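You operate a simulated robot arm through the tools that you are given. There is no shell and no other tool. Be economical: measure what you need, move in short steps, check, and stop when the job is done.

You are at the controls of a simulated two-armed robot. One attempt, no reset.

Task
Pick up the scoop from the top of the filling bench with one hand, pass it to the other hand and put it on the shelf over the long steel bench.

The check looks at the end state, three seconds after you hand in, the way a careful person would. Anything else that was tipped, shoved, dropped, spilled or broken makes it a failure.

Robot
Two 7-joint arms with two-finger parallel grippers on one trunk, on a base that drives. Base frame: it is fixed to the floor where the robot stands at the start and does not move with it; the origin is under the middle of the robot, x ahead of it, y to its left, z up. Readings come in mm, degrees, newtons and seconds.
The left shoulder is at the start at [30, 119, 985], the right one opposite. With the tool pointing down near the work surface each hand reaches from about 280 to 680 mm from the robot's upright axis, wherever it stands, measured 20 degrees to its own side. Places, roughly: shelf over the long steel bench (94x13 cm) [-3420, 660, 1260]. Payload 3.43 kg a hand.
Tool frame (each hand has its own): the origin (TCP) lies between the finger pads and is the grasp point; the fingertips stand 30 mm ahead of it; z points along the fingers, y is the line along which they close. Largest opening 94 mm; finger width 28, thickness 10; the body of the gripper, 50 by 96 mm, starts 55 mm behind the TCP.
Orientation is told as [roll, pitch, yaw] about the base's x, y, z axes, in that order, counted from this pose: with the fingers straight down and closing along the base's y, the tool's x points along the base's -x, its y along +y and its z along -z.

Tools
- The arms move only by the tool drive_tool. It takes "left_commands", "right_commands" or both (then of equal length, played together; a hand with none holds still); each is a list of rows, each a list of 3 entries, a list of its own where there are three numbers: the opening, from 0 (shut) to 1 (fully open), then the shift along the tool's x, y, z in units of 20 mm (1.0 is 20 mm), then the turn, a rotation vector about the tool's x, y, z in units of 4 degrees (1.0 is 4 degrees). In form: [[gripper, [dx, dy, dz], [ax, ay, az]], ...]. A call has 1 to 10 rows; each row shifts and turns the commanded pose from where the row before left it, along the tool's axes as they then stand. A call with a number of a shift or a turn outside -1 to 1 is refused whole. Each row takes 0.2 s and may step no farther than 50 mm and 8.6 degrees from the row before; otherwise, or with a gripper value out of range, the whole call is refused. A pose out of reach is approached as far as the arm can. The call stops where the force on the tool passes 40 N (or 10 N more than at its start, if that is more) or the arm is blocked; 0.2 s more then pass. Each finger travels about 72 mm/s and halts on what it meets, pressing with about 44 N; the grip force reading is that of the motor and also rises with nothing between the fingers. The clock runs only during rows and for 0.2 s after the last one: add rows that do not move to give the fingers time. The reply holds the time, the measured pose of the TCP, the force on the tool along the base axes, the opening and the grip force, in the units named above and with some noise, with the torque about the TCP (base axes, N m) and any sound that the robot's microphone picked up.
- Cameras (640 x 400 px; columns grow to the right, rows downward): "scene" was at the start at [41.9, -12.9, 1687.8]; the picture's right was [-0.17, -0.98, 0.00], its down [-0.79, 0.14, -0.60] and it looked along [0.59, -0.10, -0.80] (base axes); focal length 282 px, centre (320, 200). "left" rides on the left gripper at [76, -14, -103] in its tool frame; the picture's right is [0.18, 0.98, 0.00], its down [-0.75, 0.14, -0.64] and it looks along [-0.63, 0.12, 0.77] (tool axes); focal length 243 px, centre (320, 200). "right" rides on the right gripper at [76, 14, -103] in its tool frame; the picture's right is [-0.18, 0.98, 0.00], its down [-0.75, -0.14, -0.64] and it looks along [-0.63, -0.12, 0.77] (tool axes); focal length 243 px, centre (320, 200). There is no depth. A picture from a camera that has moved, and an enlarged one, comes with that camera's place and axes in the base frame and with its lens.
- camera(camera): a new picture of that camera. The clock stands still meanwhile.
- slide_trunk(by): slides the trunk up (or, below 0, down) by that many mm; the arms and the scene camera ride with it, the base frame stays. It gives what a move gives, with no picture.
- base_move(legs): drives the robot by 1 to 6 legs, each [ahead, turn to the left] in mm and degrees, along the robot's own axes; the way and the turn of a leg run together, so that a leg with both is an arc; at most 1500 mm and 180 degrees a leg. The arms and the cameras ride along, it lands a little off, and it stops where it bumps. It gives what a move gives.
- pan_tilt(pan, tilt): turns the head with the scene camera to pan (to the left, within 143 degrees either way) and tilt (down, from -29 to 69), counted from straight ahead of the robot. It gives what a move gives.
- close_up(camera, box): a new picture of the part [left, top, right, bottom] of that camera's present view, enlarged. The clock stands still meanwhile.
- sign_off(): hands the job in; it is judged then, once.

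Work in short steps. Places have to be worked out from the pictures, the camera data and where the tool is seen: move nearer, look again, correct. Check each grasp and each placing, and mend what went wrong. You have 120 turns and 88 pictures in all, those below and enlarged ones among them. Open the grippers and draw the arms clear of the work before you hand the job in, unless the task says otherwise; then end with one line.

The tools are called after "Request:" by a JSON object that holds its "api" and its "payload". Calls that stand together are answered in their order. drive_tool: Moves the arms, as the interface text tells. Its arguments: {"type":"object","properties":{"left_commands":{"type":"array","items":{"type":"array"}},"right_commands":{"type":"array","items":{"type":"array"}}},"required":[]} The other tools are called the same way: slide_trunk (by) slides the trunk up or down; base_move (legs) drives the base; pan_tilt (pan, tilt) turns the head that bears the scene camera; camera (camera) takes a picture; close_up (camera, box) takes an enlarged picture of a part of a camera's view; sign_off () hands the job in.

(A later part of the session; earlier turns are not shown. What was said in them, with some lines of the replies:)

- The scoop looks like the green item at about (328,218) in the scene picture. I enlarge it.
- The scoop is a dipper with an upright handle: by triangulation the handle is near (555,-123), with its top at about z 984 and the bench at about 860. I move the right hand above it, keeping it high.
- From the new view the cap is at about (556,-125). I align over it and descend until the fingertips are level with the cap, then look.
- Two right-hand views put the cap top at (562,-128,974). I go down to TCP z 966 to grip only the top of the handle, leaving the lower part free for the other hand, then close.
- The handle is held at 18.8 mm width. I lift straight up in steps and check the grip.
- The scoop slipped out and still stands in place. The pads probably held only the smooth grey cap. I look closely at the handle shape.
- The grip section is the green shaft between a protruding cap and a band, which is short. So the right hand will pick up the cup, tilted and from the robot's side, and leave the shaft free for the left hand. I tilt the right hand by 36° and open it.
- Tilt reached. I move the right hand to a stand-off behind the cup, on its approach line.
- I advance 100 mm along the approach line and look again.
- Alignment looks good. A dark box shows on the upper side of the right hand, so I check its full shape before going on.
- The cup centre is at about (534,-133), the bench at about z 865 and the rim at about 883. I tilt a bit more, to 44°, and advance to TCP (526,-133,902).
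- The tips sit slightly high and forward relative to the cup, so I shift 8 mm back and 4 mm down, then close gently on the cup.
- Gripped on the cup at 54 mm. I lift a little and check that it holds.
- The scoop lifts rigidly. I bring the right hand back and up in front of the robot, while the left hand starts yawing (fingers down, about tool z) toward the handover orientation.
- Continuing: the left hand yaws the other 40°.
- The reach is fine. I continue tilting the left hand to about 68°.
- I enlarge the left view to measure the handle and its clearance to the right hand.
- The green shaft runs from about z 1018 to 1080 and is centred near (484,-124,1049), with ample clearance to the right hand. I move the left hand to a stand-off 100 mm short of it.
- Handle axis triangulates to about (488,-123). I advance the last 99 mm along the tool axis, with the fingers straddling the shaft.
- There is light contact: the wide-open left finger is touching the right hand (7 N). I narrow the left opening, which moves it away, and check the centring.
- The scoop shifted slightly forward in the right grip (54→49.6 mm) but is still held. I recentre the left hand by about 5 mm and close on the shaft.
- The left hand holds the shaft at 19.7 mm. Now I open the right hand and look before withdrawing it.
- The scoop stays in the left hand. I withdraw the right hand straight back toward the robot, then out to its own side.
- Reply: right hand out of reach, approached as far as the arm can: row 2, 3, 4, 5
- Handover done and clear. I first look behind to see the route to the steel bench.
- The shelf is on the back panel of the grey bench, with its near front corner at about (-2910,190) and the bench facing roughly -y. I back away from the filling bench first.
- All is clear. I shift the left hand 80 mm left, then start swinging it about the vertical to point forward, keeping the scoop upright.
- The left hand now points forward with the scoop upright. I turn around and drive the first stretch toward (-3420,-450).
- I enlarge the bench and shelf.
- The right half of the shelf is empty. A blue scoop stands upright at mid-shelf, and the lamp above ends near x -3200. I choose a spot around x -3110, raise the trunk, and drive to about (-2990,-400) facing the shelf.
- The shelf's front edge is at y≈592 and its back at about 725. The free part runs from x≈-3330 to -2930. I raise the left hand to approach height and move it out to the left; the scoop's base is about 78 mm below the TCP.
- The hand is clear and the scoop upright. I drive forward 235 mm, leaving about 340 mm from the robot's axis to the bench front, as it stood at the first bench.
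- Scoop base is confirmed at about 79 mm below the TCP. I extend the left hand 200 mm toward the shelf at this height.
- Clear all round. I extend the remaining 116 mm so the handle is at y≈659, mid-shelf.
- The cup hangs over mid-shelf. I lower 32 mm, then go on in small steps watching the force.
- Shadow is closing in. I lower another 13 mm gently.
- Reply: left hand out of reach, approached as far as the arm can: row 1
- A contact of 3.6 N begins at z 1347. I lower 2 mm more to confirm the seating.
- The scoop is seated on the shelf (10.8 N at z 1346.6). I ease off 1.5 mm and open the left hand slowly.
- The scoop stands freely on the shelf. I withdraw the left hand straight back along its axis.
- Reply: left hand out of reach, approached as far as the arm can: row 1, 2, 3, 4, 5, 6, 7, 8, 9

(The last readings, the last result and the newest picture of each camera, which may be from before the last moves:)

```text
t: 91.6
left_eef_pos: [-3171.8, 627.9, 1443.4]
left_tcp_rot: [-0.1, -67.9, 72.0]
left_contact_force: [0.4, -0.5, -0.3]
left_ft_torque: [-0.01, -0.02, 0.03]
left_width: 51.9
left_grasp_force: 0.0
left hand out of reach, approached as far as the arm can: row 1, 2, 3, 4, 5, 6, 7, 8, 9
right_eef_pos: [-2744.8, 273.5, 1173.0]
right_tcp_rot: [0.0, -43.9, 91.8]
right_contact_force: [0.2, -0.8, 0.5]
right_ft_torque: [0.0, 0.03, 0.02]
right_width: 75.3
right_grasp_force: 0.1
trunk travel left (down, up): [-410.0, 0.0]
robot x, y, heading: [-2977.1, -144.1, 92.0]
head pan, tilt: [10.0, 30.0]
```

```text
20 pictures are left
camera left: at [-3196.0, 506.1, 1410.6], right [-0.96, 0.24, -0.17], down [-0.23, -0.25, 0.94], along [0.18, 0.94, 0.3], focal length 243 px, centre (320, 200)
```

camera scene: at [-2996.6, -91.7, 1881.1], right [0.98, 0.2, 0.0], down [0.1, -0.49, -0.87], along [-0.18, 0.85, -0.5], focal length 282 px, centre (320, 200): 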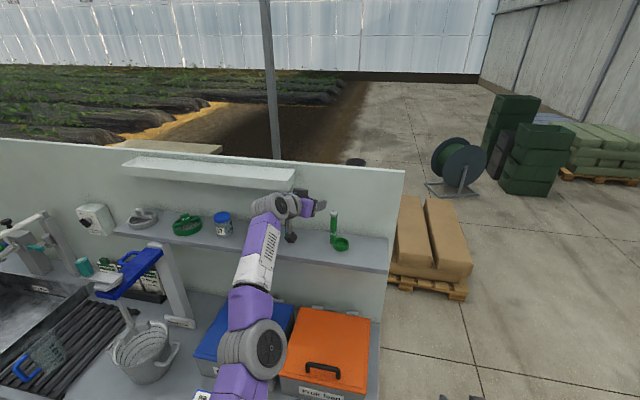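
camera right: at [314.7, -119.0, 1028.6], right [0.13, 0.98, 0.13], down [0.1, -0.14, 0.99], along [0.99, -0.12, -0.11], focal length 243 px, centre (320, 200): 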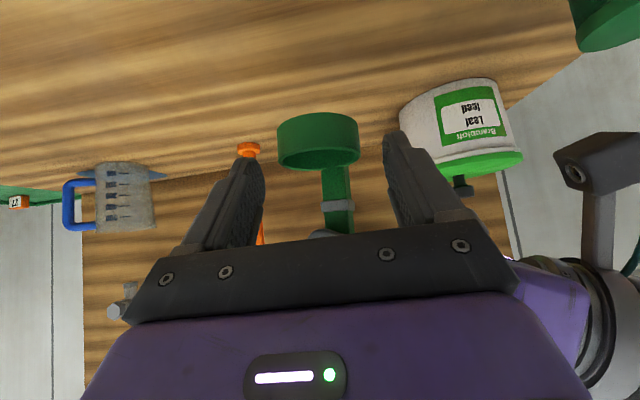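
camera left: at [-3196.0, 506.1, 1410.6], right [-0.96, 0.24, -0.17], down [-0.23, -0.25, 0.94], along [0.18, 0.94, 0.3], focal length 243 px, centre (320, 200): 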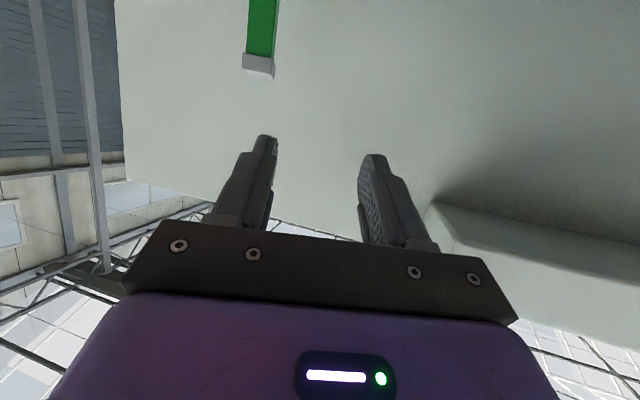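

The arm took an odd path at its reach limit, but it is clear and the scoop still stands. The safest exit is to drive the base straight back.

Request:
{"api": "base_move", "payload": {"legs": [[-350, 0]]}}

Request:
{"api": "camera", "payload": {"camera": "scene"}}

Request:
{"api": "close_up", "payload": {"camera": "scene", "box": [160, 120, 420, 280]}}

```text
t: 93.8
left_eef_pos: [-3159.8, 281.0, 1443.3]
left_tcp_rot: [-0.2, -67.9, 71.8]
left_contact_force: [0.2, 0.6, 0.4]
left_ft_torque: [-0.02, 0.01, 0.02]
left_width: 51.6
left_grasp_force: 0.0
right_eef_pos: [-2733.5, -73.5, 1171.3]
right_tcp_rot: [0.0, -44.0, 91.8]
right_contact_force: [-0.7, 0.7, 0.5]
right_ft_torque: [-0.01, 0.02, -0.01]
right_width: 75.5
right_grasp_force: 0.1
trunk travel left (down, up): [-410.0, 0.0]
robot x, y, heading: [-2967.4, -500.3, 91.8]
head pan, tilt: [10.0, 30.0]
```

```text
19 pictures are left
camera scene: at [-2985.5, -437.8, 1881.0], right [0.98, 0.2, 0.0], down [0.1, -0.49, -0.87], along [-0.18, 0.85, -0.5], focal length 282 px, centre (320, 200)
```

scene: 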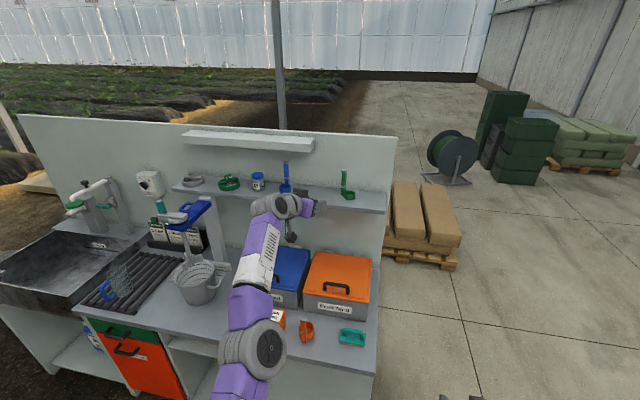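

```text
2.46 times, centred on (290, 200) of scene
camera zoom: at [-2985.5, -437.8, 1881.0], right [0.98, 0.2, 0.0], down [0.1, -0.49, -0.87], along [-0.18, 0.85, -0.5], focal length 694 px, centre (394, 200)
```

zoom: 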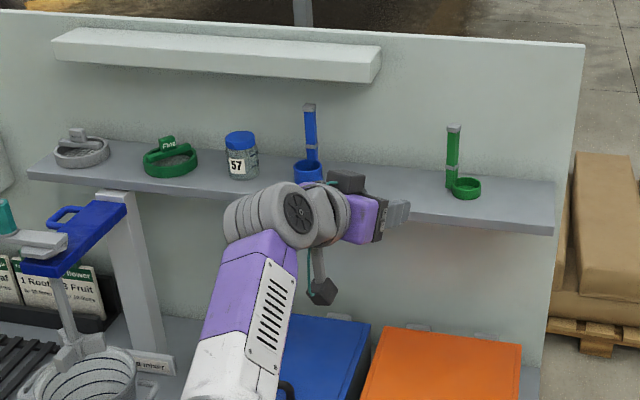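

The green scoop stands upright on the free end of the shelf, everything else is undisturbed, and both hands are clear. I open the grippers fully.

Request:
{"api": "drive_tool", "payload": {"left_commands": [[1, [0, 0, 0], [0, 0, 0]], [1, [0, 0, 0], [0, 0, 0]], [1, [0, 0, 0], [0, 0, 0]]], "right_commands": [[1, [0, 0, 0], [0, 0, 0]], [1, [0, 0, 0], [0, 0, 0]], [1, [0, 0, 0], [0, 0, 0]]]}}

Request:
{"api": "sign_off", "payload": {}}

```text
t: 94.6
left_eef_pos: [-3158.6, 281.4, 1443.6]
left_tcp_rot: [-0.1, -67.9, 71.8]
left_contact_force: [0.1, -0.2, -0.2]
left_ft_torque: [-0.03, 0.0, -0.01]
left_width: 94.1
left_grasp_force: 0.0
right_eef_pos: [-2733.4, -72.2, 1171.4]
right_tcp_rot: [0.0, -44.0, 91.8]
right_contact_force: [-0.2, -1.0, 0.6]
right_ft_torque: [0.01, -0.04, -0.04]
right_width: 93.8
right_grasp_force: 0.0
trunk travel left (down, up): [-410.0, 0.0]
robot x, y, heading: [-2965.4, -493.7, 91.7]
head pan, tilt: [10.0, 30.0]
```

```text
The job is handed in.
```

The scoop went from the right hand to the left and now stands upright on the shelf over the long steel bench; nothing else looks moved in the last pictures, both grippers are open and clear, and the job is handed in.
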